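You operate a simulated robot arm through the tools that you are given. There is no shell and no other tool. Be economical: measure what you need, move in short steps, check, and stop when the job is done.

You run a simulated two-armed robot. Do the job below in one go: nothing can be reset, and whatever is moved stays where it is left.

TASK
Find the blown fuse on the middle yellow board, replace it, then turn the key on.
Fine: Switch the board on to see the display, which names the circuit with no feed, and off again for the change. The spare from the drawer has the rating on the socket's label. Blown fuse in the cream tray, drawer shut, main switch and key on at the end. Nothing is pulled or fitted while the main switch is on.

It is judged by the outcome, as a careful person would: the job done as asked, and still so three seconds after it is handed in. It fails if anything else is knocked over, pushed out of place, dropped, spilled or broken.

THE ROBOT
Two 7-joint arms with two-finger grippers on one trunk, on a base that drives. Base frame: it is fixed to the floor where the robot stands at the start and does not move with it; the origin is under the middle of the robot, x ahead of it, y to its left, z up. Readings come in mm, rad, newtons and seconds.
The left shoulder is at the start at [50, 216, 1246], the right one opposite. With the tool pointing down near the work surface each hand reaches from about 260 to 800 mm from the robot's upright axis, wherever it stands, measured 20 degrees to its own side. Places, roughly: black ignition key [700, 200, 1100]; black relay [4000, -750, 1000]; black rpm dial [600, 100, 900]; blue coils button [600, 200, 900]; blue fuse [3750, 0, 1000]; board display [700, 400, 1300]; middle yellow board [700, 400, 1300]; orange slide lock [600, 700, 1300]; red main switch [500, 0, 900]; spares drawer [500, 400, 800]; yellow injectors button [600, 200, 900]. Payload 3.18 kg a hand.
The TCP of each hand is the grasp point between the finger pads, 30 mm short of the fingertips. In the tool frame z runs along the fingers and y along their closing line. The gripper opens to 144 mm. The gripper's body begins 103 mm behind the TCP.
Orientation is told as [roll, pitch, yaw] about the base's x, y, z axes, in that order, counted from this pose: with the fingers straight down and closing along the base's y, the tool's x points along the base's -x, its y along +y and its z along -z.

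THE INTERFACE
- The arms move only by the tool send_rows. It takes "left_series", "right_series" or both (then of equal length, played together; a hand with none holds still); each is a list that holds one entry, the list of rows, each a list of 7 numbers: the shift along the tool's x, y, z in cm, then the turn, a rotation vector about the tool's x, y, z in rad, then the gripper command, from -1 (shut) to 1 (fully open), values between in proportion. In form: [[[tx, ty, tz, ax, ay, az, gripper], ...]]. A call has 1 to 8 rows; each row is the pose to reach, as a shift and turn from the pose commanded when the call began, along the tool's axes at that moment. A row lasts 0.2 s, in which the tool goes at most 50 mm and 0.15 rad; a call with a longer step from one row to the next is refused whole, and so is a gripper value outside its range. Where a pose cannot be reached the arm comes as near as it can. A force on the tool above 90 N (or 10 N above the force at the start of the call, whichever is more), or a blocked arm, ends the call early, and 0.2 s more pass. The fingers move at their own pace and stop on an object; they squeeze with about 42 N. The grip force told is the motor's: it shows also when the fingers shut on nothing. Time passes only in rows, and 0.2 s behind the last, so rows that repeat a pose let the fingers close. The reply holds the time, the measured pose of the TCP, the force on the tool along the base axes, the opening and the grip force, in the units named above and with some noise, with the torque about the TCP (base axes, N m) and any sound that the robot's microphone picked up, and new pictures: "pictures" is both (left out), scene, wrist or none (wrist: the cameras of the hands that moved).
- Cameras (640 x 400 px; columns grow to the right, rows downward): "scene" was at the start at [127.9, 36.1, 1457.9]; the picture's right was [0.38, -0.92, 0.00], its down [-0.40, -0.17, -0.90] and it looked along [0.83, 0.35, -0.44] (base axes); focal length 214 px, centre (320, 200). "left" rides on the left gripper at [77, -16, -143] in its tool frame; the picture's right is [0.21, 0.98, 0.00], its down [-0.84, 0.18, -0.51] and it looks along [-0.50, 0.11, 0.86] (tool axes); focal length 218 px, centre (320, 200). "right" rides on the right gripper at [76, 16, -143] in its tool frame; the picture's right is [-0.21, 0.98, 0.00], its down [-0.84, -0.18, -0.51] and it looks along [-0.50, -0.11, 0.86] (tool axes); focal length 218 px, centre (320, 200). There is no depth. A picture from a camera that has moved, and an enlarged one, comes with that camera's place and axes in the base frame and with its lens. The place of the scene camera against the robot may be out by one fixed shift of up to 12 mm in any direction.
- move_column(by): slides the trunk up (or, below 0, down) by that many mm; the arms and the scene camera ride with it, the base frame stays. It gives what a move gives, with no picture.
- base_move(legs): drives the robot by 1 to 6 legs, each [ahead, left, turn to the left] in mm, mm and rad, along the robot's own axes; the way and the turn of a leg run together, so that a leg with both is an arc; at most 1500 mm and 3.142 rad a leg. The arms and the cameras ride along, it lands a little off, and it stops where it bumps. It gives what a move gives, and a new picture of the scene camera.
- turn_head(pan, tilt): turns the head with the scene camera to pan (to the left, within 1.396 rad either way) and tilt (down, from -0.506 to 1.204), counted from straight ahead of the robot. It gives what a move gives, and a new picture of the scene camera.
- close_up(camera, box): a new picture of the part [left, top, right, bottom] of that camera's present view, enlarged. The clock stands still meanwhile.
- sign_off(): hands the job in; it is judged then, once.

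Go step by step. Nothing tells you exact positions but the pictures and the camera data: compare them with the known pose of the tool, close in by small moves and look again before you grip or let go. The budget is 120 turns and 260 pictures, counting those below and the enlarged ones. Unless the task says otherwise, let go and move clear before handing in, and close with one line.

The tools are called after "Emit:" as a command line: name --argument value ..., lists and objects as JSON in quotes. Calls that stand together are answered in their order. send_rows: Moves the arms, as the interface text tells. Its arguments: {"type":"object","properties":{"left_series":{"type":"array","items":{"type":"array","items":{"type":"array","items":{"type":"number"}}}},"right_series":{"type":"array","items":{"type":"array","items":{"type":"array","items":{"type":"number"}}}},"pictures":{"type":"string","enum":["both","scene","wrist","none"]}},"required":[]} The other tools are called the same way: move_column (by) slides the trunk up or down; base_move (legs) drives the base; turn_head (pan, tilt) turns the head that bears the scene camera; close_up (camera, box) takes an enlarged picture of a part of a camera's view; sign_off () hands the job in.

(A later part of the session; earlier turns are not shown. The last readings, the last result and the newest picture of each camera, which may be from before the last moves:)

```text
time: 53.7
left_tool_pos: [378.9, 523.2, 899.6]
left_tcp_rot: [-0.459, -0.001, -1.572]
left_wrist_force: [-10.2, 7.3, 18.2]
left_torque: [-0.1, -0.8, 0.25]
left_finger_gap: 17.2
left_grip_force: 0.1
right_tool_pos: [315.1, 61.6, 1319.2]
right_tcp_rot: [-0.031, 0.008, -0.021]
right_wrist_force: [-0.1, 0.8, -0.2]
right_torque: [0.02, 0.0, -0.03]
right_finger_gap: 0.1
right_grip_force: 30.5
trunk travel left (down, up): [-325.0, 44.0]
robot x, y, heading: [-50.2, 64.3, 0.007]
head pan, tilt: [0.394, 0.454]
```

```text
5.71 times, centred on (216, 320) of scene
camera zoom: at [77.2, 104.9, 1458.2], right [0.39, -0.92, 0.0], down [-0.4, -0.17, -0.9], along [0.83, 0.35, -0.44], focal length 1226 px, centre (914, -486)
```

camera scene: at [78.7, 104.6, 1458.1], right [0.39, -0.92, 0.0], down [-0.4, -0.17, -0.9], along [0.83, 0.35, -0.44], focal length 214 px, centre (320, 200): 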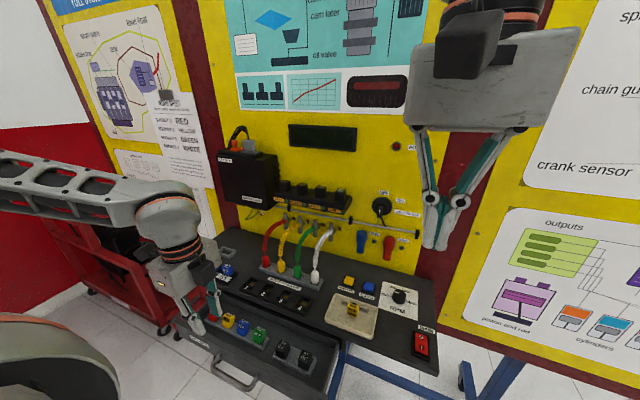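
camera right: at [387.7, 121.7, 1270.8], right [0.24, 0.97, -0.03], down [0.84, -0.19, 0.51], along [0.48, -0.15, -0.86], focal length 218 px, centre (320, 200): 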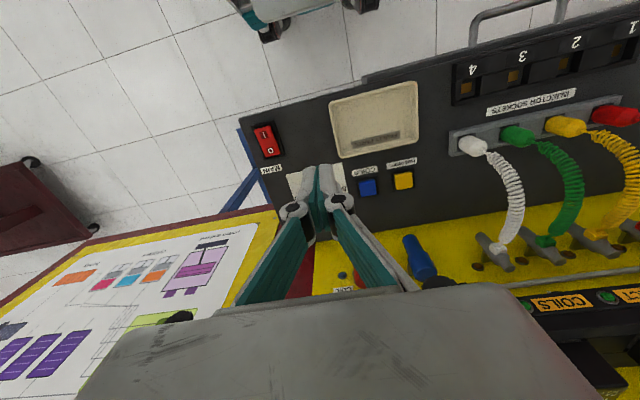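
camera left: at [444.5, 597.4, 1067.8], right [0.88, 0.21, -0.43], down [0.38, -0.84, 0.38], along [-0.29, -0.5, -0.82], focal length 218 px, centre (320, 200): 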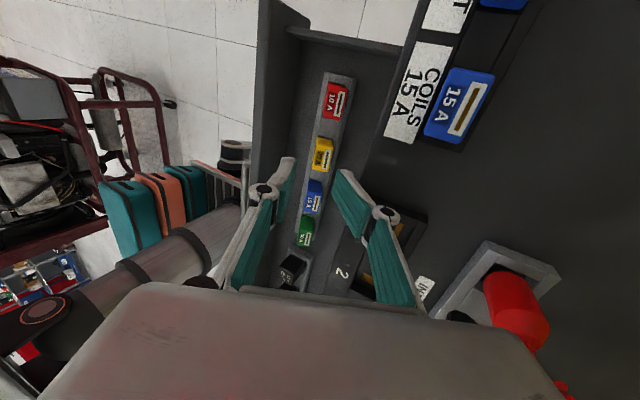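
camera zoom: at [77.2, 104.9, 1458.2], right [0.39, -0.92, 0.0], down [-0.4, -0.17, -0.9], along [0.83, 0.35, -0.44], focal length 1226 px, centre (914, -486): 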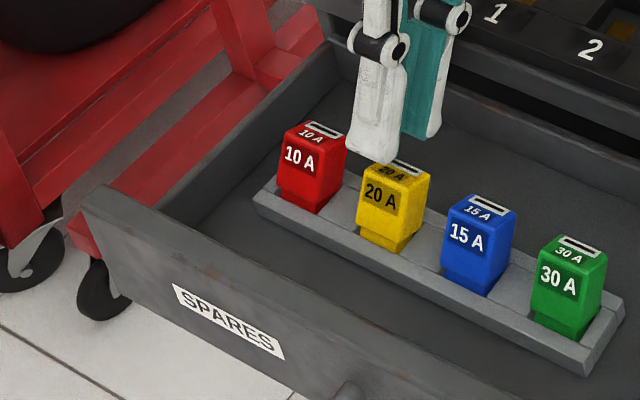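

The finger knuckle is catching the console edge because the drawer slid in ~25 mm on release. I back off and re-grip the handle to pull it further out.

Emit:
send_rows --left_series '[[[0, -2, -2.4, 0, 0, 0, -0.55], [0, -4, -4.7, 0, 0, 0, -0.55], [-2.5, -7, -3.5, -0.12, 0, 0, -0.53], [-5, -9.5, -2, -0.24, 0, 0, -0.53], [-7.5, -12, -0.8, -0.36, 0, 0, -0.53], [-10.8, -14.2, 0.3, -0.459, 0, 0, -0.53], [-10.8, -14.2, 0.3, -0.459, 0, 0, -0.53]]]' --pictures "none"

Emit:
close_up --camera "left" --box '[200, 80, 440, 230]'

Emit:
close_up --camera "scene" --box '[160, 275, 360, 400]'

```text
time: 55.3
left_tool_pos: [269.1, 418.6, 956.3]
left_tcp_rot: [0.0, -0.004, -1.571]
left_wrist_force: [0.3, 0.1, 0.2]
left_torque: [-0.04, -0.03, -0.01]
left_finger_gap: 34.0
left_grip_force: 0.0
left hand out of reach, approached as far as the arm can: row 6, 7
right_tool_pos: [318.1, 63.1, 1317.6]
right_tcp_rot: [-0.034, 0.009, -0.019]
right_wrist_force: [0.9, -0.3, 0.3]
right_torque: [-0.01, -0.05, -0.02]
right_finger_gap: 0.0
right_grip_force: 30.6
trunk travel left (down, up): [-325.0, 44.0]
robot x, y, heading: [-49.7, 70.6, 0.009]
head pan, tilt: [0.394, 0.454]
```

```text
2.67 times, centred on (320, 155) of left
camera zoom: at [252.1, 495.2, 1099.1], right [0.98, 0.21, 0.0], down [0.18, -0.84, 0.51], along [0.1, -0.5, -0.86], focal length 582 px, centre (320, 320)
```

zoom: 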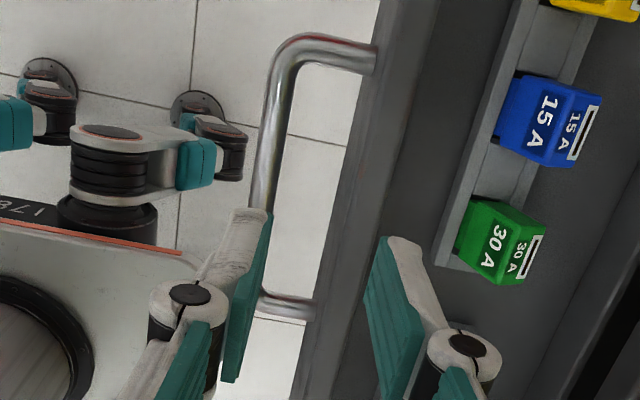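

```text
3.20 times, centred on (260, 338) of scene
camera zoom: at [79.5, 105.8, 1457.9], right [0.39, -0.92, 0.0], down [-0.4, -0.17, -0.9], along [0.83, 0.35, -0.44], focal length 686 px, centre (512, -240)
```

zoom: 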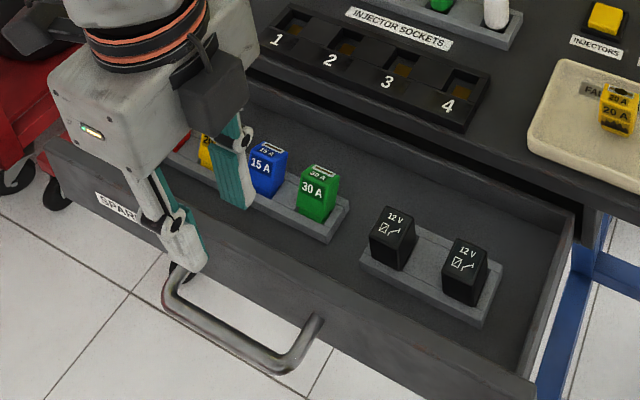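

The bar is now at x≈242. I back the base 60 mm to give the arm comfortable reach.

Emit:
base_move --legs '[[-70, 0, 0]]'

```text
time: 56.3
left_tool_pos: [199.8, 418.7, 956.6]
left_tcp_rot: [0.0, -0.004, -1.572]
left_wrist_force: [0.0, -0.1, 0.4]
left_torque: [0.0, -0.03, 0.01]
left_finger_gap: 33.6
left_grip_force: 0.0
right_tool_pos: [246.8, 60.3, 1319.0]
right_tcp_rot: [-0.031, 0.006, -0.019]
right_wrist_force: [-1.0, 0.5, 0.5]
right_torque: [0.03, -0.08, 0.01]
right_finger_gap: 0.0
right_grip_force: 31.0
trunk travel left (down, up): [-325.0, 44.0]
robot x, y, heading: [-116.1, 69.2, 0.002]
head pan, tilt: [0.394, 0.454]
camera scene: at [8.8, 104.9, 1458.1], right [0.39, -0.92, 0.0], down [-0.4, -0.17, -0.9], along [0.83, 0.35, -0.44], focal length 214 px, centre (320, 200)
```

scene: 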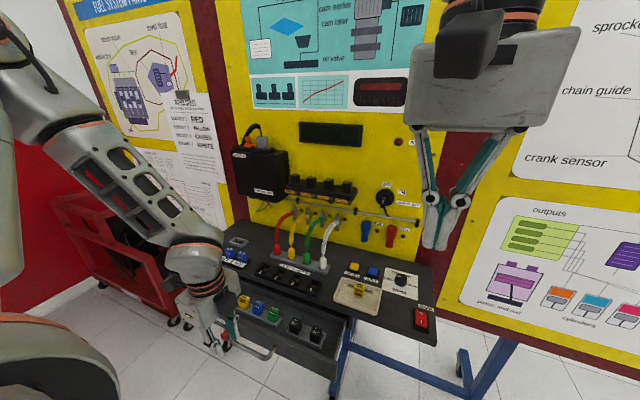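

Now I move over the bar, lower, and check before closing.

Emit:
send_rows --left_series '[[[0, 2.2, 0, 0, 0, 0, -0.53], [0, 4.3, 0, 0, 0, 0, -0.53], [0, 4.3, 2, 0, 0, 0, -0.53], [0, 4.3, 4.5, 0, 0, 0, -0.53]]]' --pictures "none"

Emit:
close_up --camera "left" --box '[200, 80, 440, 230]'

```text
time: 57.3
left_tool_pos: [242.6, 418.4, 910.5]
left_tcp_rot: [-0.002, -0.001, -1.573]
left_wrist_force: [0.4, 0.0, -0.3]
left_torque: [-0.02, 0.01, 0.03]
left_finger_gap: 33.6
left_grip_force: 0.1
right_tool_pos: [248.1, 61.4, 1317.1]
right_tcp_rot: [-0.034, 0.008, -0.02]
right_wrist_force: [-0.8, 0.5, 0.2]
right_torque: [-0.03, 0.02, -0.01]
right_finger_gap: 0.0
right_grip_force: 30.7
trunk travel left (down, up): [-325.0, 44.0]
robot x, y, heading: [-118.1, 68.5, 0.007]
head pan, tilt: [0.394, 0.454]
```

```text
2.67 times, centred on (320, 155) of left
camera zoom: at [226.3, 494.9, 1054.2], right [0.98, 0.21, 0.0], down [0.18, -0.84, 0.51], along [0.1, -0.5, -0.86], focal length 582 px, centre (320, 320)
```

zoom: 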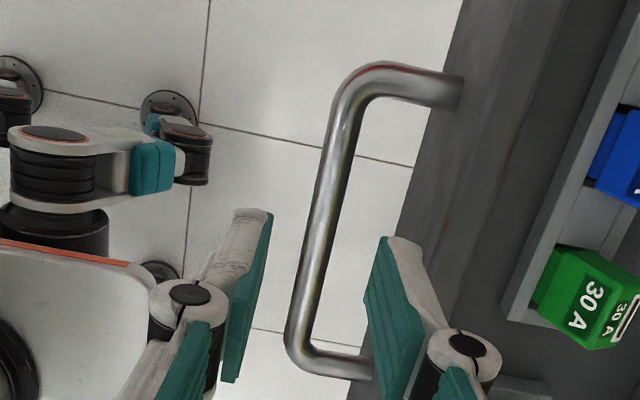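

Well centred. I lower, close, and then pull with the base.

Emit:
send_rows --left_series '[[[0, -0.1, 2.5, 0, 0, 0, -0.53], [0, -0.1, 4.5, 0, 0, 0, -0.53], [0, -0.1, 4.5, 0, 0, 0, -1], [0, -0.1, 4.5, 0, 0, 0, -1]]]' --pictures "none"

Emit:
base_move --legs '[[-50, 0, 0]]'

```text
time: 58.3
left_tool_pos: [243.2, 418.9, 866.5]
left_tcp_rot: [-0.002, -0.001, -1.57]
left_wrist_force: [0.8, 3.7, -0.7]
left_torque: [0.09, 0.01, 1.03]
left_finger_gap: 11.7
left_grip_force: 42.1
right_tool_pos: [248.5, 63.2, 1318.2]
right_tcp_rot: [-0.033, 0.01, -0.022]
right_wrist_force: [0.6, 0.5, -0.1]
right_torque: [0.0, -0.01, 0.0]
right_finger_gap: 0.1
right_grip_force: 30.6
trunk travel left (down, up): [-325.0, 44.0]
robot x, y, heading: [-116.4, 66.7, 0.001]
head pan, tilt: [0.394, 0.454]
```

```text
time: 59.2
left_tool_pos: [192.6, 417.7, 865.2]
left_tcp_rot: [-0.006, -0.002, -1.572]
left_wrist_force: [0.1, -0.1, -0.3]
left_torque: [0.01, 0.0, 0.0]
left_finger_gap: 0.0
left_grip_force: 30.8
right_tool_pos: [200.7, 60.7, 1318.6]
right_tcp_rot: [-0.031, 0.009, -0.021]
right_wrist_force: [-0.3, 0.8, -0.1]
right_torque: [-0.01, 0.03, -0.04]
right_finger_gap: 0.0
right_grip_force: 30.3
trunk travel left (down, up): [-325.0, 44.0]
robot x, y, heading: [-163.7, 72.3, 0.009]
head pan, tilt: [0.394, 0.454]
camera scene: at [-37.4, 104.7, 1457.6], right [0.39, -0.92, 0.0], down [-0.41, -0.17, -0.9], along [0.83, 0.35, -0.44], focal length 214 px, centre (320, 200)
```

scene: 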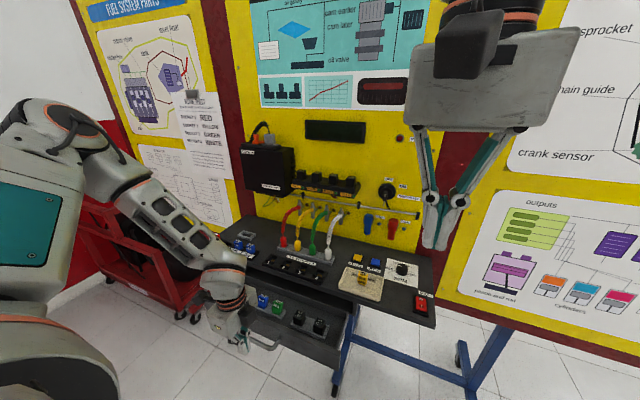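

The grip slipped off, suggesting the drawer is at its stop. I rise and look at the drawer's state.

Emit:
send_rows --left_series '[[[0, 0, -3, 0, 0, 0, -1], [0, 0, -6, 0, 0, 0, -0.6], [0, 0, -9, 0, 0, 0, -0.6], [0, 2, -12, 0, 0, 0, -0.6], [0, 5, -15, 0, 0, 0, -0.6]]]' --pictures "wrist"

Emit:
close_up --camera "left" --box '[260, 60, 500, 210]'

Emit:
close_up --camera "scene" --box '[200, 230, 360, 380]'

```text
time: 60.5
left_tool_pos: [243.9, 417.8, 1016.0]
left_tcp_rot: [-0.005, -0.001, -1.574]
left_wrist_force: [-0.1, 0.4, -0.4]
left_torque: [0.02, 0.04, -0.01]
left_finger_gap: 28.8
left_grip_force: 0.1
right_tool_pos: [199.1, 60.9, 1317.7]
right_tcp_rot: [-0.032, 0.009, -0.022]
right_wrist_force: [0.1, -0.7, 0.3]
right_torque: [0.03, -0.01, -0.01]
right_finger_gap: 0.0
right_grip_force: 30.7
trunk travel left (down, up): [-325.0, 44.0]
robot x, y, heading: [-167.4, 64.7, 0.003]
head pan, tilt: [0.394, 0.454]
camera left: at [227.0, 492.9, 1159.2], right [0.98, 0.21, -0.01], down [0.18, -0.84, 0.51], along [0.1, -0.5, -0.86], focal length 218 px, centre (320, 200)
```

left: 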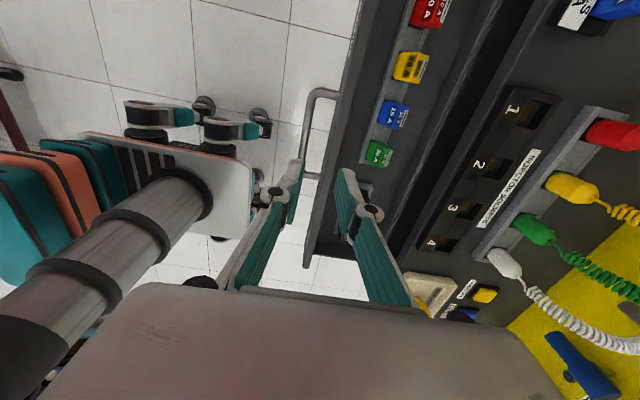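

```text
2.67 times, centred on (380, 135) of left
camera zoom: at [227.0, 492.9, 1159.2], right [0.98, 0.21, -0.01], down [0.18, -0.84, 0.51], along [0.1, -0.5, -0.86], focal length 582 px, centre (160, 373)
```

zoom: 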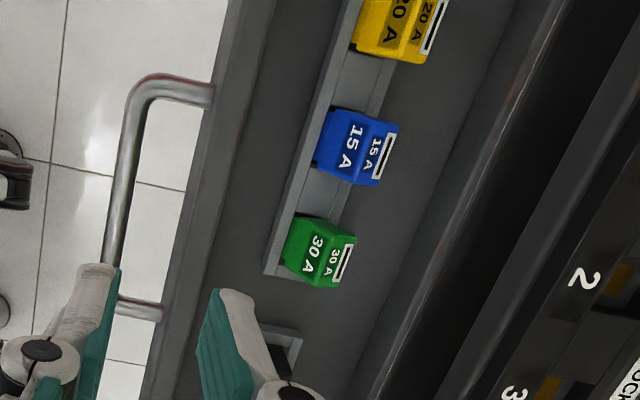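

```text
2.67 times, centred on (280, 305) of scene
camera zoom: at [-38.5, 103.9, 1457.9], right [0.39, -0.92, 0.0], down [-0.4, -0.17, -0.9], along [0.83, 0.35, -0.44], focal length 572 px, centre (427, -80)
```

zoom: 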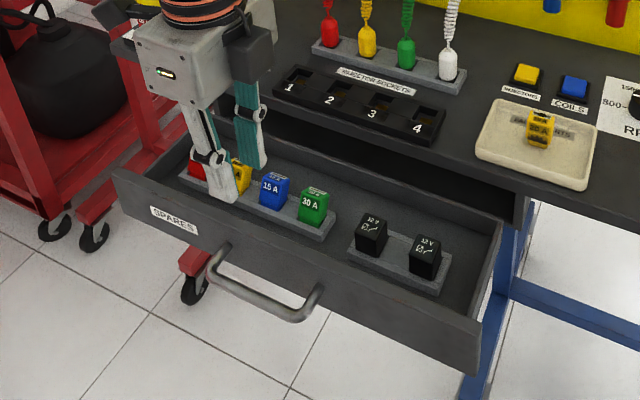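

The drawer is now ~152 mm out (bar at x≈219), and the spare should be near x 339. I move back to the tilted pre-grasp pose.

Emit:
send_rows --left_series '[[[2, 2.5, 0, 0.12, 0, 0, -0.5], [4, 5, 0, 0.24, 0, 0, -0.5], [6, 7.5, 0, 0.36, 0, 0, -0.5], [8, 10, 1, 0.47, 0, 0, -0.5], [10.4, 13, 3, 0.47, 0, 0, -0.5], [10.4, 13, 6, 0.47, 0, 0, -0.5], [10.4, 13, 7.5, 0.47, 0, 0, -0.5]]]' --pictures "none"

Emit:
close_up --camera "left" --box '[240, 90, 400, 190]'

Emit:
close_up --camera "scene" --box '[190, 250, 318, 330]'

```text
time: 62.0
left_tool_pos: [354.0, 522.9, 949.8]
left_tcp_rot: [-0.472, -0.001, -1.572]
left_wrist_force: [0.4, 0.7, 0.4]
left_torque: [-0.03, 0.0, -0.01]
left_finger_gap: 35.8
left_grip_force: 0.1
left hand out of reach, approached as far as the arm can: row 6, 7
right_tool_pos: [199.3, 62.1, 1317.6]
right_tcp_rot: [-0.034, 0.008, -0.021]
right_wrist_force: [0.8, -0.3, -0.2]
right_torque: [0.03, 0.02, -0.02]
right_finger_gap: 0.0
right_grip_force: 30.3
trunk travel left (down, up): [-325.0, 44.0]
robot x, y, heading: [-166.2, 65.5, 0.004]
head pan, tilt: [0.394, 0.454]
```

```text
4.00 times, centred on (320, 140) of left
camera zoom: at [405.2, 599.5, 1084.6], right [0.87, 0.21, -0.45], down [0.39, -0.84, 0.37], along [-0.3, -0.5, -0.81], focal length 873 px, centre (320, 440)
```

zoom: 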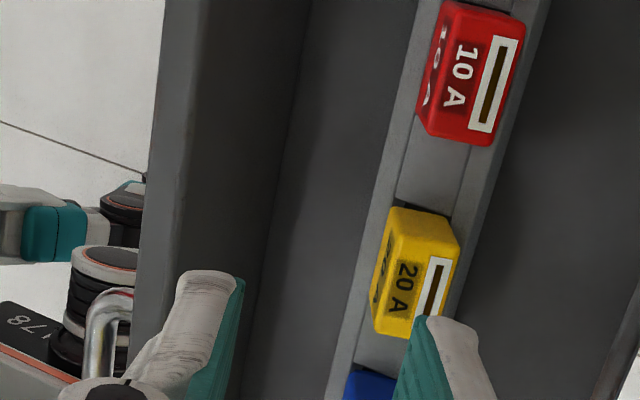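

```text
5.00 times, centred on (254, 290) of scene
camera zoom: at [-38.5, 104.9, 1457.9], right [0.39, -0.92, 0.0], down [-0.4, -0.17, -0.9], along [0.83, 0.35, -0.44], focal length 1072 px, centre (650, -250)
```

zoom: 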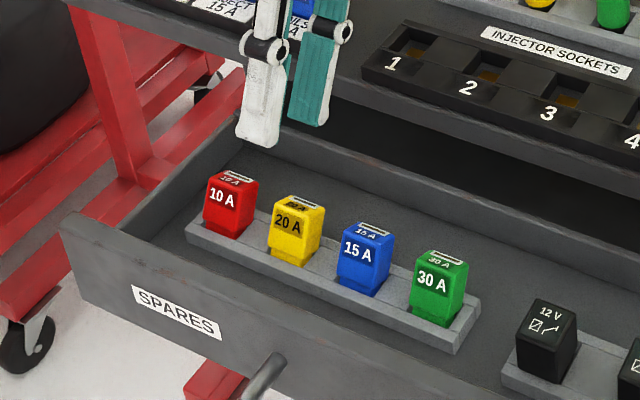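

Now it's too far out for the arm's reach, so I pull the hand back and drive the base forward 90 mm.

Emit:
send_rows --left_series '[[[0, -3.5, 0, 0, 0, 0, -0.55], [0, -6.7, 0, 0, 0, 0, -0.55]]]' --pictures "none"

Emit:
base_move --legs '[[95, 0, 0]]'

Emit:
close_up --camera "left" --box '[240, 90, 400, 190]'

```text
time: 62.6
left_tool_pos: [293.5, 524.2, 981.9]
left_tcp_rot: [-0.476, -0.003, -1.573]
left_wrist_force: [-0.4, 0.0, -0.5]
left_torque: [0.0, 0.01, 0.0]
left_finger_gap: 32.5
left_grip_force: 0.1
right_tool_pos: [197.8, 61.7, 1319.0]
right_tcp_rot: [-0.032, 0.01, -0.021]
right_wrist_force: [-0.4, 0.2, 0.8]
right_torque: [0.01, 0.01, -0.03]
right_finger_gap: 0.0
right_grip_force: 30.4
trunk travel left (down, up): [-325.0, 44.0]
robot x, y, heading: [-167.5, 70.1, 0.005]
head pan, tilt: [0.394, 0.454]
```

```text
time: 63.8
left_tool_pos: [389.4, 523.6, 981.2]
left_tcp_rot: [-0.475, -0.002, -1.573]
left_wrist_force: [-0.1, 0.0, -0.4]
left_torque: [0.02, 0.05, -0.02]
left_finger_gap: 32.3
left_grip_force: 0.1
right_tool_pos: [292.4, 61.5, 1317.7]
right_tcp_rot: [-0.033, 0.01, -0.021]
right_wrist_force: [1.1, 0.1, 0.1]
right_torque: [-0.05, 0.05, -0.01]
right_finger_gap: 0.1
right_grip_force: 30.9
trunk travel left (down, up): [-325.0, 44.0]
robot x, y, heading: [-72.4, 68.4, 0.004]
head pan, tilt: [0.394, 0.454]
camera scene: at [56.1, 105.0, 1457.9], right [0.39, -0.92, 0.0], down [-0.4, -0.17, -0.9], along [0.83, 0.35, -0.44], focal length 214 px, centre (320, 200)
```

scene: 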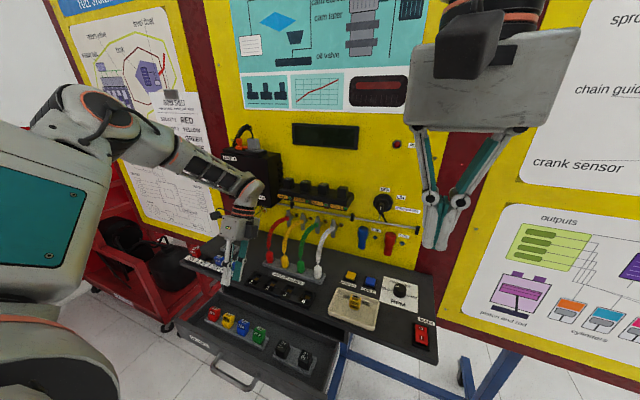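

```text
4.00 times, centred on (320, 140) of left
camera zoom: at [440.0, 600.0, 1115.4], right [0.87, 0.21, -0.45], down [0.39, -0.84, 0.37], along [-0.3, -0.5, -0.81], focal length 873 px, centre (320, 440)
```

zoom: 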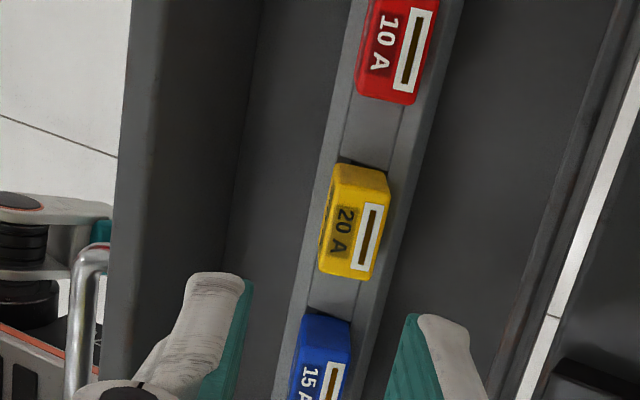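

The spare's top is at about (342, 522, 864); I shift 13 mm in +x and advance along the tilted axis.

Emit:
send_rows --left_series '[[[0, 1.16, 1.5, 0, 0, 0, -0.55], [0, 1.16, 4, 0, 0, 0, -0.55], [0, 1.16, 6.5, 0, 0, 0, -0.55], [0, 1.16, 8.2, 0, 0, 0, -0.55], [0, 1.16, 8.2, 0, 0, 0, -0.55]]]' --pictures "none"

Emit:
close_up --camera "left" --box '[240, 100, 400, 200]'

Emit:
close_up --camera "scene" --box '[170, 270, 298, 350]'

```text
time: 65.0
left_tool_pos: [362.3, 522.8, 902.1]
left_tcp_rot: [-0.476, -0.001, -1.573]
left_wrist_force: [0.5, -0.4, 1.0]
left_torque: [0.01, 0.01, 0.02]
left_finger_gap: 32.3
left_grip_force: 0.1
right_tool_pos: [293.8, 61.3, 1317.9]
right_tcp_rot: [-0.033, 0.01, -0.02]
right_wrist_force: [-1.0, -0.4, 0.3]
right_torque: [-0.01, 0.01, 0.0]
right_finger_gap: 0.3
right_grip_force: 30.9
trunk travel left (down, up): [-325.0, 44.0]
robot x, y, heading: [-71.8, 68.6, -0.0]
head pan, tilt: [0.394, 0.454]
```

```text
4.00 times, centred on (320, 150) of left
camera zoom: at [412.7, 600.1, 1037.5], right [0.87, 0.21, -0.45], down [0.39, -0.84, 0.37], along [-0.3, -0.5, -0.81], focal length 873 px, centre (320, 400)
```

zoom: 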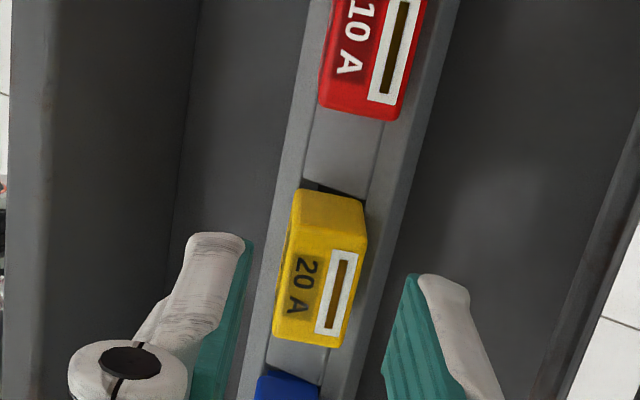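

```text
5.00 times, centred on (234, 310) of scene
camera zoom: at [55.3, 104.9, 1458.0], right [0.39, -0.92, 0.0], down [-0.4, -0.17, -0.9], along [0.83, 0.35, -0.44], focal length 1072 px, centre (750, -350)
```

zoom: 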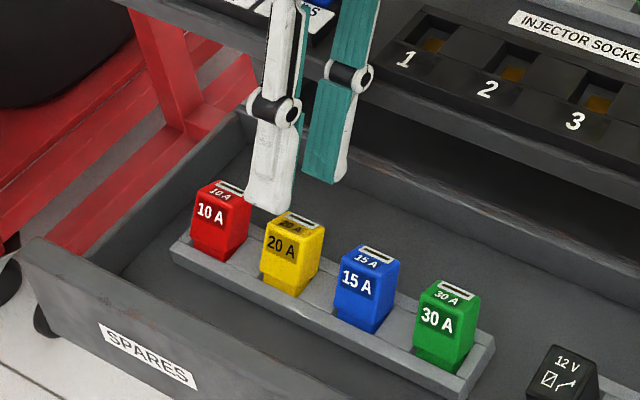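

Well centred without contact. I advance 24 mm and close.

Emit:
send_rows --left_series '[[[0, -0.05, 1.2, 0, 0, 0, -0.55], [0, -0.05, 2.4, 0, 0, 0, -0.55], [0, -0.05, 2.4, 0, 0, 0, -0.8], [0, -0.05, 2.4, 0, 0, 0, -1], [0, -0.05, 2.4, 0, 0, 0, -1]]]' --pictures "none"

Emit:
close_up --camera "left" --box '[240, 100, 400, 200]'

Emit:
close_up --camera "scene" --box '[170, 270, 298, 350]'

```text
time: 66.2
left_tool_pos: [349.7, 524.0, 882.1]
left_tcp_rot: [-0.475, -0.002, -1.571]
left_wrist_force: [0.9, 0.0, -0.2]
left_torque: [0.01, -0.02, 0.0]
left_finger_gap: 16.4
left_grip_force: 41.9
right_tool_pos: [292.1, 60.8, 1318.4]
right_tcp_rot: [-0.033, 0.008, -0.02]
right_wrist_force: [0.0, 0.3, 1.3]
right_torque: [0.02, -0.01, -0.01]
right_finger_gap: 0.0
right_grip_force: 30.8
trunk travel left (down, up): [-325.0, 44.0]
robot x, y, heading: [-73.4, 67.1, 0.002]
head pan, tilt: [0.394, 0.454]
```

```text
4.00 times, centred on (320, 150) of left
camera zoom: at [401.1, 600.1, 1016.5], right [0.87, 0.21, -0.45], down [0.39, -0.84, 0.37], along [-0.3, -0.5, -0.81], focal length 873 px, centre (320, 400)
```

zoom: 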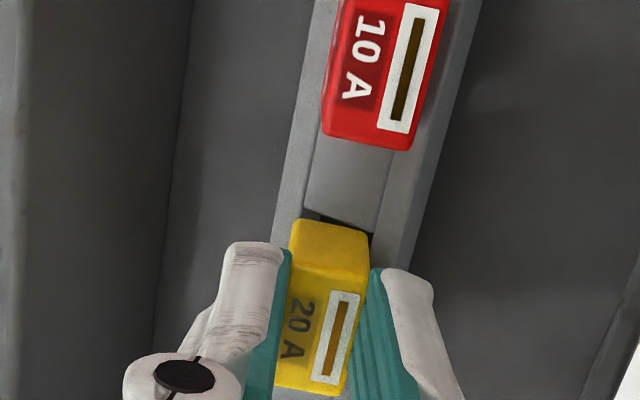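

```text
5.00 times, centred on (234, 310) of scene
camera zoom: at [55.5, 105.0, 1457.9], right [0.39, -0.92, 0.0], down [-0.4, -0.17, -0.9], along [0.83, 0.35, -0.44], focal length 1072 px, centre (750, -350)
```

zoom: 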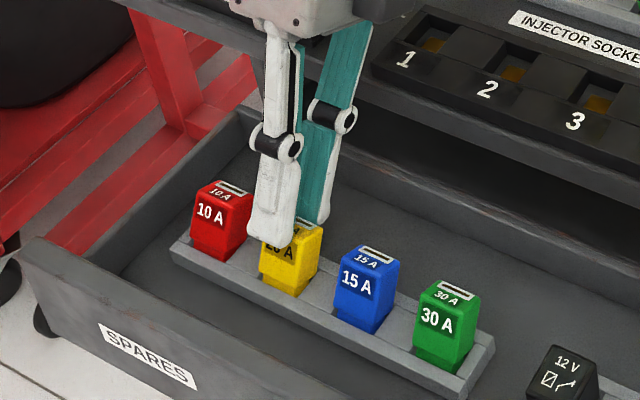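

The spare is held (16.4 mm). I pull it out along its axis.

Emit:
send_rows --left_series '[[[0, 0, -0.6, 0, 0, 0, -1], [0, 0, -1.5, 0, 0, 0, -1], [0, 0, -3, 0, 0, 0, -1], [0, 0, -5, 0, 0, 0, -1], [0, -1, -8, 0, 0, 0, -1], [0, -3, -11, 0, 0, 0, -1], [0, -5, -14, 0, 0, 0, -1]]]' --pictures "scene"

Emit:
close_up --camera "left" --box '[240, 90, 400, 190]'

```text
time: 67.8
left_tool_pos: [369.5, 522.7, 1028.7]
left_tcp_rot: [-0.475, -0.001, -1.572]
left_wrist_force: [0.2, 0.0, -0.3]
left_torque: [-0.01, -0.02, 0.0]
left_finger_gap: 16.5
left_grip_force: 42.1
right_tool_pos: [293.1, 61.6, 1317.9]
right_tcp_rot: [-0.031, 0.008, -0.021]
right_wrist_force: [0.6, -0.1, 0.0]
right_torque: [0.01, -0.01, -0.03]
right_finger_gap: 0.2
right_grip_force: 31.1
trunk travel left (down, up): [-325.0, 44.0]
robot x, y, heading: [-69.5, 66.0, 0.003]
head pan, tilt: [0.394, 0.454]
camera scene: at [54.6, 104.6, 1458.1], right [0.39, -0.92, 0.0], down [-0.4, -0.17, -0.9], along [0.83, 0.35, -0.44], focal length 214 px, centre (320, 200)
```

scene: 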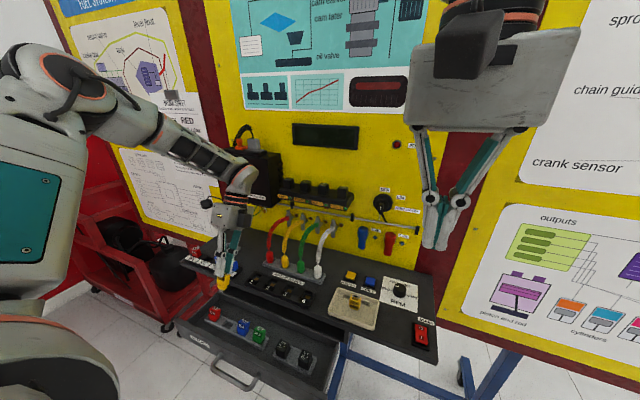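

```text
4.00 times, centred on (320, 140) of left
camera zoom: at [420.0, 599.3, 1163.9], right [0.87, 0.21, -0.45], down [0.39, -0.84, 0.37], along [-0.3, -0.5, -0.81], focal length 873 px, centre (320, 440)
```

zoom: 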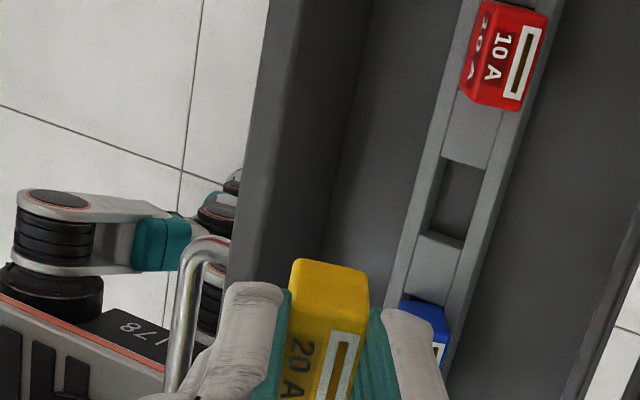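

The spare is out; the red, blue and green ones stayed put. I bring the hand upright and higher, then drive left in front of the fuse rack.

Emit:
send_rows --left_series '[[[0, -0.6, -1.1, -0.12, 0, 0, -1], [0, -1.2, -2.2, -0.24, 0, 0, -1], [0, -1.8, -3.3, -0.36, 0, 0, -1], [0, -2.3, -4.4, -0.475, 0, 0, -1], [0, -2.3, -4.4, -0.475, 0, 0, -1]]]' --pictures "none"

Emit:
base_move --legs '[[0, 285, 0]]'

```text
time: 69.0
left_tool_pos: [371.0, 523.4, 1078.2]
left_tcp_rot: [0.0, -0.003, -1.572]
left_wrist_force: [0.8, -0.1, -0.4]
left_torque: [0.0, 0.03, -0.02]
left_finger_gap: 16.5
left_grip_force: 42.3
right_tool_pos: [294.0, 61.7, 1317.7]
right_tcp_rot: [-0.034, 0.01, -0.024]
right_wrist_force: [-0.2, 1.4, 0.3]
right_torque: [0.0, 0.04, -0.02]
right_finger_gap: 0.1
right_grip_force: 30.3
trunk travel left (down, up): [-325.0, 44.0]
robot x, y, heading: [-74.9, 66.7, 0.006]
head pan, tilt: [0.394, 0.454]
```

```text
time: 72.1
left_tool_pos: [368.5, 810.9, 1079.1]
left_tcp_rot: [-0.002, -0.003, -1.57]
left_wrist_force: [-0.7, 0.7, -0.1]
left_torque: [0.01, 0.0, -0.02]
left_finger_gap: 16.6
left_grip_force: 42.4
right_tool_pos: [292.4, 348.8, 1317.8]
right_tcp_rot: [-0.033, 0.006, -0.021]
right_wrist_force: [0.1, -0.6, 0.0]
right_torque: [-0.01, 0.0, 0.01]
right_finger_gap: 0.0
right_grip_force: 30.7
trunk travel left (down, up): [-325.0, 44.0]
robot x, y, heading: [-74.8, 356.2, 0.001]
head pan, tilt: [0.394, 0.454]
camera scene: at [54.2, 391.5, 1457.9], right [0.39, -0.92, 0.0], down [-0.4, -0.17, -0.9], along [0.83, 0.35, -0.44], focal length 214 px, centre (320, 200)
```

scene: 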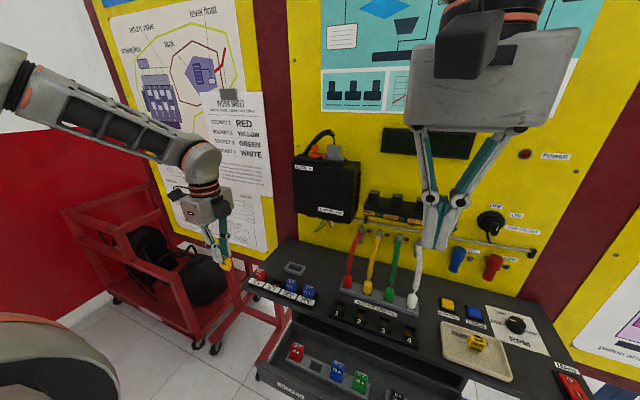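

I move over the empty PUMP socket.

Emit:
send_rows --left_series '[[[-2.4, 2.1, 0, 0, 0, 0, -1], [-4.8, 4.3, 0, 0, 0, 0, -1], [-7.2, 6.5, 0.5, 0, 0, 0, -1], [-9.5, 8.55, 1.9, 0, 0, 0, -1], [-9.5, 8.55, 1.9, 0, 0, 0, -1]]]' --pictures "none"

Emit:
close_up --camera "left" --box '[240, 90, 400, 190]'

Emit:
close_up --camera "scene" --box '[220, 230, 348, 310]'

```text
time: 73.3
left_tool_pos: [453.2, 715.7, 1058.0]
left_tcp_rot: [0.003, -0.002, -1.571]
left_wrist_force: [0.5, -0.1, 0.6]
left_torque: [-0.03, -0.01, -0.01]
left_finger_gap: 16.8
left_grip_force: 42.3
right_tool_pos: [291.1, 347.2, 1318.1]
right_tcp_rot: [-0.035, 0.008, -0.021]
right_wrist_force: [-0.5, -0.3, 0.2]
right_torque: [0.01, -0.04, 0.01]
right_finger_gap: 0.2
right_grip_force: 30.4
trunk travel left (down, up): [-325.0, 44.0]
robot x, y, heading: [-75.3, 355.3, 0.003]
head pan, tilt: [0.394, 0.454]
```

```text
4.00 times, centred on (320, 140) of left
camera zoom: at [435.9, 791.7, 1202.6], right [0.98, 0.21, 0.0], down [0.18, -0.84, 0.51], along [0.11, -0.5, -0.86], focal length 873 px, centre (320, 440)
```

zoom: 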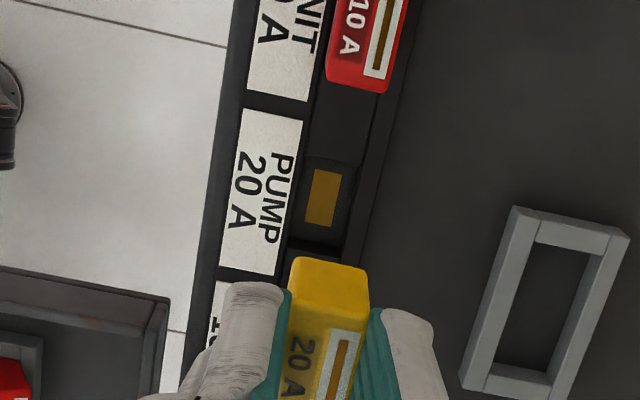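

```text
5.00 times, centred on (284, 270) of scene
camera zoom: at [53.1, 391.6, 1458.1], right [0.39, -0.92, 0.0], down [-0.4, -0.17, -0.9], along [0.83, 0.35, -0.44], focal length 1072 px, centre (500, -150)
```

zoom: 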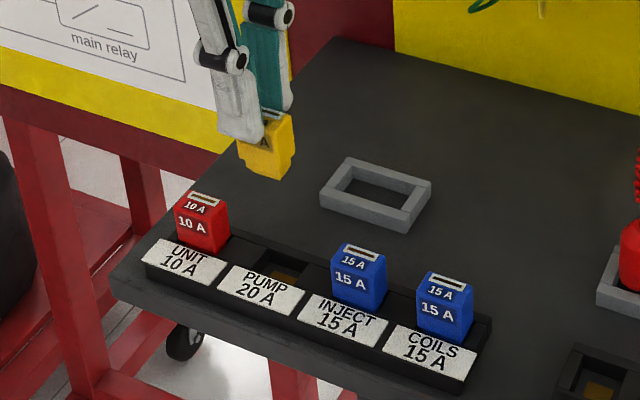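

The spare aligns in y/x with the seat pose (454.3, 715.7). I lower to just above the socket and check.

Emit:
send_rows --left_series '[[[0, 0.1, 2.5, 0, 0, 0, -1], [0, 0.1, 5, 0, 0, 0, -1], [0, 0.1, 6.6, 0, 0, 0, -1], [0, 0.1, 6.6, 0, 0, 0, -1]]]' --pictures "none"

Emit:
close_up --camera "left" --box '[240, 90, 400, 190]'

Emit:
close_up --camera "scene" --box '[230, 250, 310, 300]'

```text
time: 74.3
left_tool_pos: [453.0, 716.4, 994.1]
left_tcp_rot: [-0.001, -0.001, -1.572]
left_wrist_force: [-0.4, 0.4, -0.2]
left_torque: [0.01, -0.02, 0.0]
left_finger_gap: 16.5
left_grip_force: 41.9
right_tool_pos: [292.2, 349.0, 1318.5]
right_tcp_rot: [-0.03, 0.01, -0.022]
right_wrist_force: [-0.7, 0.8, 0.6]
right_torque: [-0.02, 0.01, -0.01]
right_finger_gap: 0.0
right_grip_force: 30.6
trunk travel left (down, up): [-325.0, 44.0]
robot x, y, heading: [-72.1, 351.8, 0.006]
head pan, tilt: [0.394, 0.454]
```

```text
4.00 times, centred on (320, 140) of left
camera zoom: at [437.2, 792.0, 1136.3], right [0.98, 0.21, 0.0], down [0.18, -0.84, 0.51], along [0.11, -0.5, -0.86], focal length 873 px, centre (320, 440)
```

zoom: 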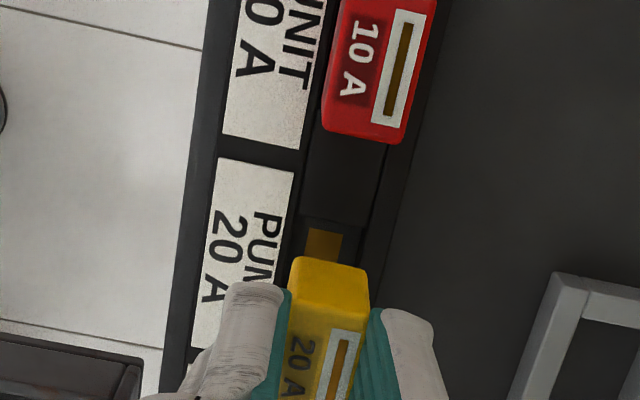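

```text
8.00 times, centred on (270, 275) of scene
camera zoom: at [53.9, 391.2, 1458.0], right [0.39, -0.92, 0.0], down [-0.4, -0.17, -0.9], along [0.83, 0.35, -0.44], focal length 1716 px, centre (720, -400)
```

zoom: 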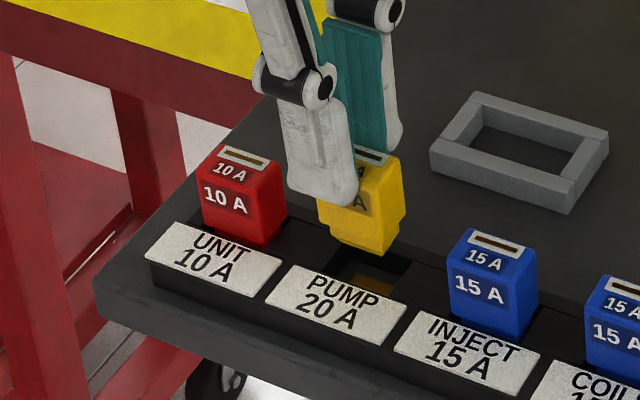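

Alignment looks right over the socket. I insert slowly.

Emit:
send_rows --left_series '[[[0, 0.08, 0.7, 0, 0, 0, -1], [0, 0.08, 1.2, 0, 0, 0, -1], [0, 0.08, 1.6, 0, 0, 0, -1], [0, 0.08, 1.9, 0, 0, 0, -1]]]' --pictures "none"

Emit:
close_up --camera "scene" --box '[230, 250, 310, 300]'

```text
time: 75.3
left_tool_pos: [455.6, 714.8, 974.1]
left_tcp_rot: [-0.001, -0.002, -1.573]
left_wrist_force: [-0.6, 0.3, -0.2]
left_torque: [0.02, -0.02, -0.04]
left_finger_gap: 16.4
left_grip_force: 41.9
right_tool_pos: [292.5, 348.1, 1317.0]
right_tcp_rot: [-0.032, 0.009, -0.02]
right_wrist_force: [0.3, 0.3, -0.1]
right_torque: [-0.01, -0.02, 0.03]
right_finger_gap: 0.0
right_grip_force: 30.9
trunk travel left (down, up): [-325.0, 44.0]
robot x, y, heading: [-74.0, 353.3, 0.008]
head pan, tilt: [0.394, 0.454]
```

```text
8.00 times, centred on (270, 275) of scene
camera zoom: at [54.2, 391.3, 1457.9], right [0.39, -0.92, 0.0], down [-0.4, -0.17, -0.9], along [0.83, 0.35, -0.44], focal length 1716 px, centre (720, -400)
```

zoom: 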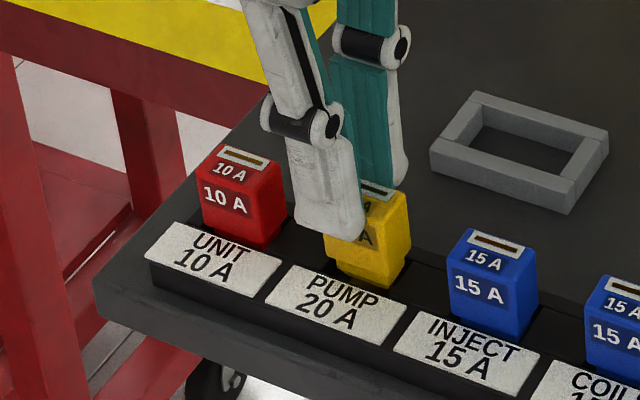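

No resistance so far; it is entering the socket. I continue down until it seats.

Emit:
send_rows --left_series '[[[0, 0, 0.3, 0, 0, 0, -1], [0, 0, 0.6, 0, 0, 0, -1], [0, 0, 0.9, 0, 0, 0, -1]]]' --pictures "none"

Emit:
close_up --camera "scene" --box '[230, 250, 310, 300]'

```text
time: 76.1
left_tool_pos: [454.7, 715.9, 968.2]
left_tcp_rot: [0.005, 0.002, -1.571]
left_wrist_force: [-3.0, 3.5, 19.4]
left_torque: [0.13, 0.23, -0.02]
left_finger_gap: 16.5
left_grip_force: 41.5
right_tool_pos: [289.9, 347.7, 1319.0]
right_tcp_rot: [-0.031, 0.007, -0.021]
right_wrist_force: [-0.3, 0.0, 0.2]
right_torque: [-0.04, 0.01, -0.02]
right_finger_gap: 0.1
right_grip_force: 30.7
trunk travel left (down, up): [-325.0, 44.0]
robot x, y, heading: [-74.0, 353.6, 0.004]
head pan, tilt: [0.394, 0.454]
```

```text
8.00 times, centred on (270, 275) of scene
camera zoom: at [52.4, 390.9, 1458.4], right [0.39, -0.92, 0.0], down [-0.4, -0.17, -0.9], along [0.83, 0.35, -0.44], focal length 1716 px, centre (720, -400)
```

zoom: 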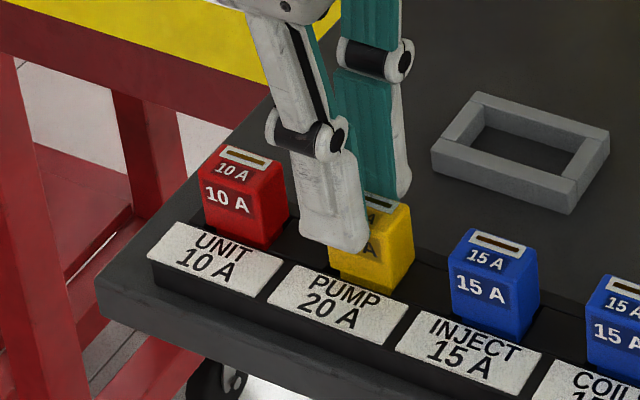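

It bottomed at z≈968, matching the old fuse's seat height. A little more push to confirm, then release and rise.

Emit:
send_rows --left_series '[[[0, 0, 0.4, 0, 0, 0, -1], [0, 0, 0.4, 0, 0, 0, -1]]]' --pictures "none"

Emit:
send_rows --left_series '[[[0, 0, -0.5, 0, 0, 0, -1], [0, 0, -0.5, 0, 0, 0, -0.7], [0, 0, -0.5, 0, 0, 0, -0.5], [0, 0, -3, 0, 0, 0, -0.5], [0, 0, -6, 0, 0, 0, -0.5], [0, 0, -10, 0, 0, 0, -0.5], [0, -3, -13, 0, 0, 0, -0.5]]]' --pictures "none"

Emit:
close_up --camera "scene" --box '[220, 250, 348, 330]'

Emit:
close_up --camera "left" --box '[240, 60, 400, 160]'

```text
time: 76.7
left_tool_pos: [454.4, 713.6, 965.0]
left_tcp_rot: [0.009, 0.001, -1.572]
left_wrist_force: [1.2, 5.6, 37.8]
left_torque: [0.17, -0.08, 0.0]
left_finger_gap: 16.8
left_grip_force: 41.4
right_tool_pos: [289.0, 348.0, 1319.4]
right_tcp_rot: [-0.03, 0.007, -0.02]
right_wrist_force: [-0.1, -0.7, 0.6]
right_torque: [0.02, -0.01, 0.0]
right_finger_gap: 0.2
right_grip_force: 31.1
trunk travel left (down, up): [-325.0, 44.0]
robot x, y, heading: [-72.2, 353.3, 0.002]
head pan, tilt: [0.394, 0.454]
```

```text
time: 78.3
left_tool_pos: [423.3, 716.2, 1091.6]
left_tcp_rot: [0.002, -0.001, -1.572]
left_wrist_force: [-0.2, -0.7, 0.0]
left_torque: [0.01, -0.05, 0.02]
left_finger_gap: 36.0
left_grip_force: 0.0
right_tool_pos: [289.3, 347.8, 1318.3]
right_tcp_rot: [-0.032, 0.007, -0.022]
right_wrist_force: [-0.1, 0.7, 0.7]
right_torque: [-0.01, -0.05, 0.0]
right_finger_gap: 0.0
right_grip_force: 31.0
trunk travel left (down, up): [-325.0, 44.0]
robot x, y, heading: [-73.3, 354.0, 0.003]
head pan, tilt: [0.394, 0.454]
```

```text
5.00 times, centred on (284, 290) of scene
camera zoom: at [51.8, 390.9, 1458.2], right [0.39, -0.92, 0.0], down [-0.4, -0.17, -0.9], along [0.83, 0.35, -0.44], focal length 1072 px, centre (500, -250)
```

zoom: 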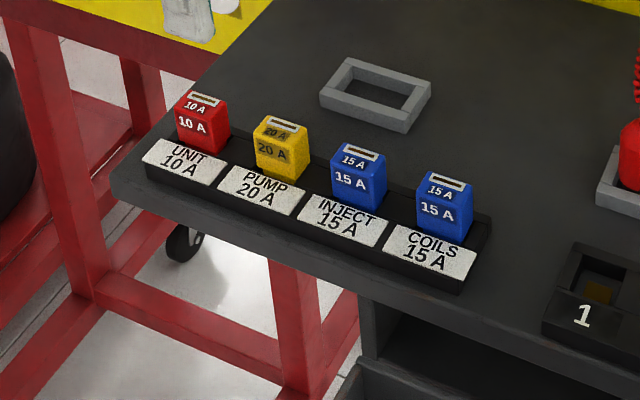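

```text
4.00 times, centred on (320, 110) of left
camera zoom: at [406.0, 792.5, 1235.2], right [0.98, 0.21, 0.0], down [0.18, -0.84, 0.51], along [0.11, -0.5, -0.86], focal length 873 px, centre (320, 560)
```

zoom: 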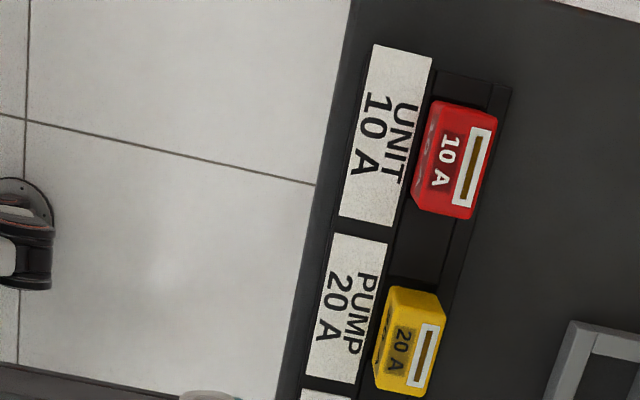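

The new 20 A fuse is seated level with its neighbours. Now the drawer: I drive back and left so the right hand can push the handle closed.

Emit:
base_move --legs '[[-120, 0, 0], [0, 80, 0]]'

```text
time: 80.5
left_tool_pos: [307.6, 794.0, 1091.3]
left_tcp_rot: [-0.001, -0.002, -1.572]
left_wrist_force: [-0.3, 0.3, 0.2]
left_torque: [-0.06, -0.05, 0.02]
left_finger_gap: 36.3
left_grip_force: 0.1
right_tool_pos: [172.8, 425.9, 1318.7]
right_tcp_rot: [-0.033, 0.007, -0.024]
right_wrist_force: [0.4, -0.1, -0.6]
right_torque: [-0.02, -0.05, -0.01]
right_finger_gap: 0.0
right_grip_force: 30.8
trunk travel left (down, up): [-325.0, 44.0]
robot x, y, heading: [-192.0, 432.6, 0.005]
head pan, tilt: [0.394, 0.454]
camera scene: at [-64.9, 469.9, 1458.0], right [0.39, -0.92, 0.0], down [-0.4, -0.17, -0.9], along [0.83, 0.35, -0.44], focal length 214 px, centre (320, 200)
```

scene: 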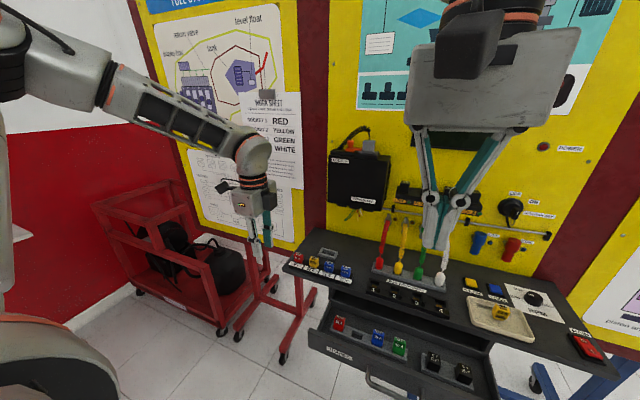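

I lower the right hand in front of the handle, in two stages.

Emit:
send_rows --right_series '[[[0, -0.2, 4.5, 0, 0, 0, -1], [0, -0.4, 9, 0, 0, 0, -1], [0, -0.6, 13.5, 0, 0, 0, -1], [0, -0.8, 18, 0, 0, 0, -1], [0, -1, 22.5, 0, 0, 0, -1], [0, -1.2, 27, 0, 0, 0, -1], [0, -1.4, 31.5, 0, 0, 0, -1]]]' --pictures "wrist"

```text
time: 82.1
left_tool_pos: [307.4, 795.1, 1092.2]
left_tcp_rot: [0.0, -0.002, -1.571]
left_wrist_force: [-0.4, -0.2, -0.2]
left_torque: [0.03, 0.03, -0.03]
left_finger_gap: 36.0
left_grip_force: 0.1
right_tool_pos: [171.6, 402.0, 1002.5]
right_tcp_rot: [-0.031, 0.007, -0.023]
right_wrist_force: [0.5, 0.6, -0.3]
right_torque: [0.06, 0.01, -0.01]
right_finger_gap: 0.0
right_grip_force: 30.5
trunk travel left (down, up): [-325.0, 44.0]
robot x, y, heading: [-187.1, 433.3, 0.004]
head pan, tilt: [0.394, 0.454]
camera right: at [97.3, 424.7, 1145.7], right [0.23, 0.97, -0.03], down [0.84, -0.18, 0.51], along [0.49, -0.14, -0.86], focal length 218 px, centre (320, 200)
```

right: 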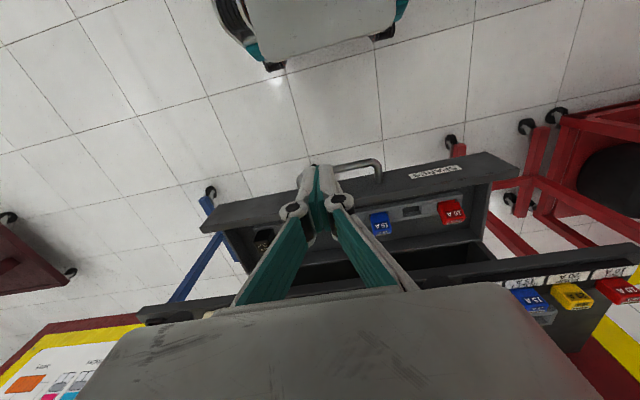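

The bar is at x≈219; my fingers at x≈172 are clear in front of it. I lower to bar height and begin pushing.

Emit:
send_rows --right_series '[[[0, 0, 4.5, 0, 0, 0, -1], [0, 0, 9, 0, 0, 0, -1], [0, 0, 13.7, 0, 0, 0, -1], [-2, 0, 13.7, 0, 0, 0, -1], [-4, 0, 13.7, 0, 0, 0, -1], [-6, 0, 13.7, 0, 0, 0, -1], [-8, 0, 13.7, 0, 0, 0, -1]]]' --pictures "both"

```text
time: 83.7
left_tool_pos: [306.0, 794.2, 1091.5]
left_tcp_rot: [-0.001, -0.001, -1.574]
left_wrist_force: [0.6, -0.4, 0.5]
left_torque: [0.02, 0.01, -0.03]
left_finger_gap: 35.9
left_grip_force: 0.0
right_tool_pos: [249.2, 394.3, 864.2]
right_tcp_rot: [-0.031, 0.007, -0.022]
right_wrist_force: [1.0, 0.4, -0.7]
right_torque: [0.0, -0.02, 0.0]
right_finger_gap: 0.0
right_grip_force: 30.6
trunk travel left (down, up): [-325.0, 44.0]
robot x, y, heading: [-192.2, 435.2, 0.001]
head pan, tilt: [0.394, 0.454]
camera scene: at [-64.3, 469.4, 1457.9], right [0.39, -0.92, 0.0], down [-0.4, -0.17, -0.9], along [0.83, 0.35, -0.44], focal length 214 px, centre (320, 200)
camera right: at [175.7, 417.9, 1008.7], right [0.23, 0.97, -0.03], down [0.84, -0.18, 0.51], along [0.49, -0.14, -0.86], focal length 218 px, centre (320, 200)
```

scene: 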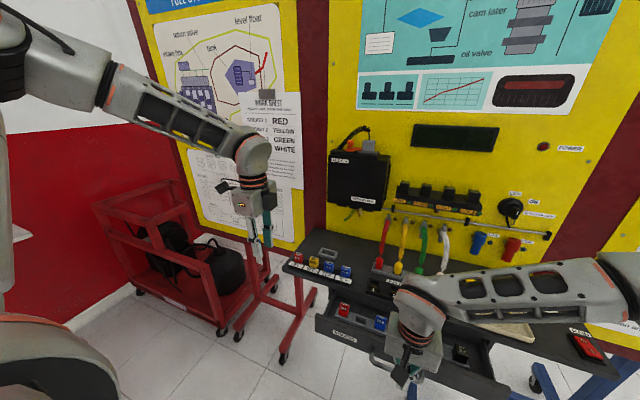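
right: 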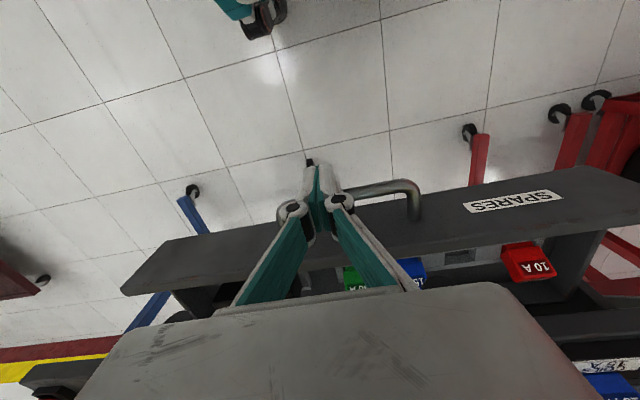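

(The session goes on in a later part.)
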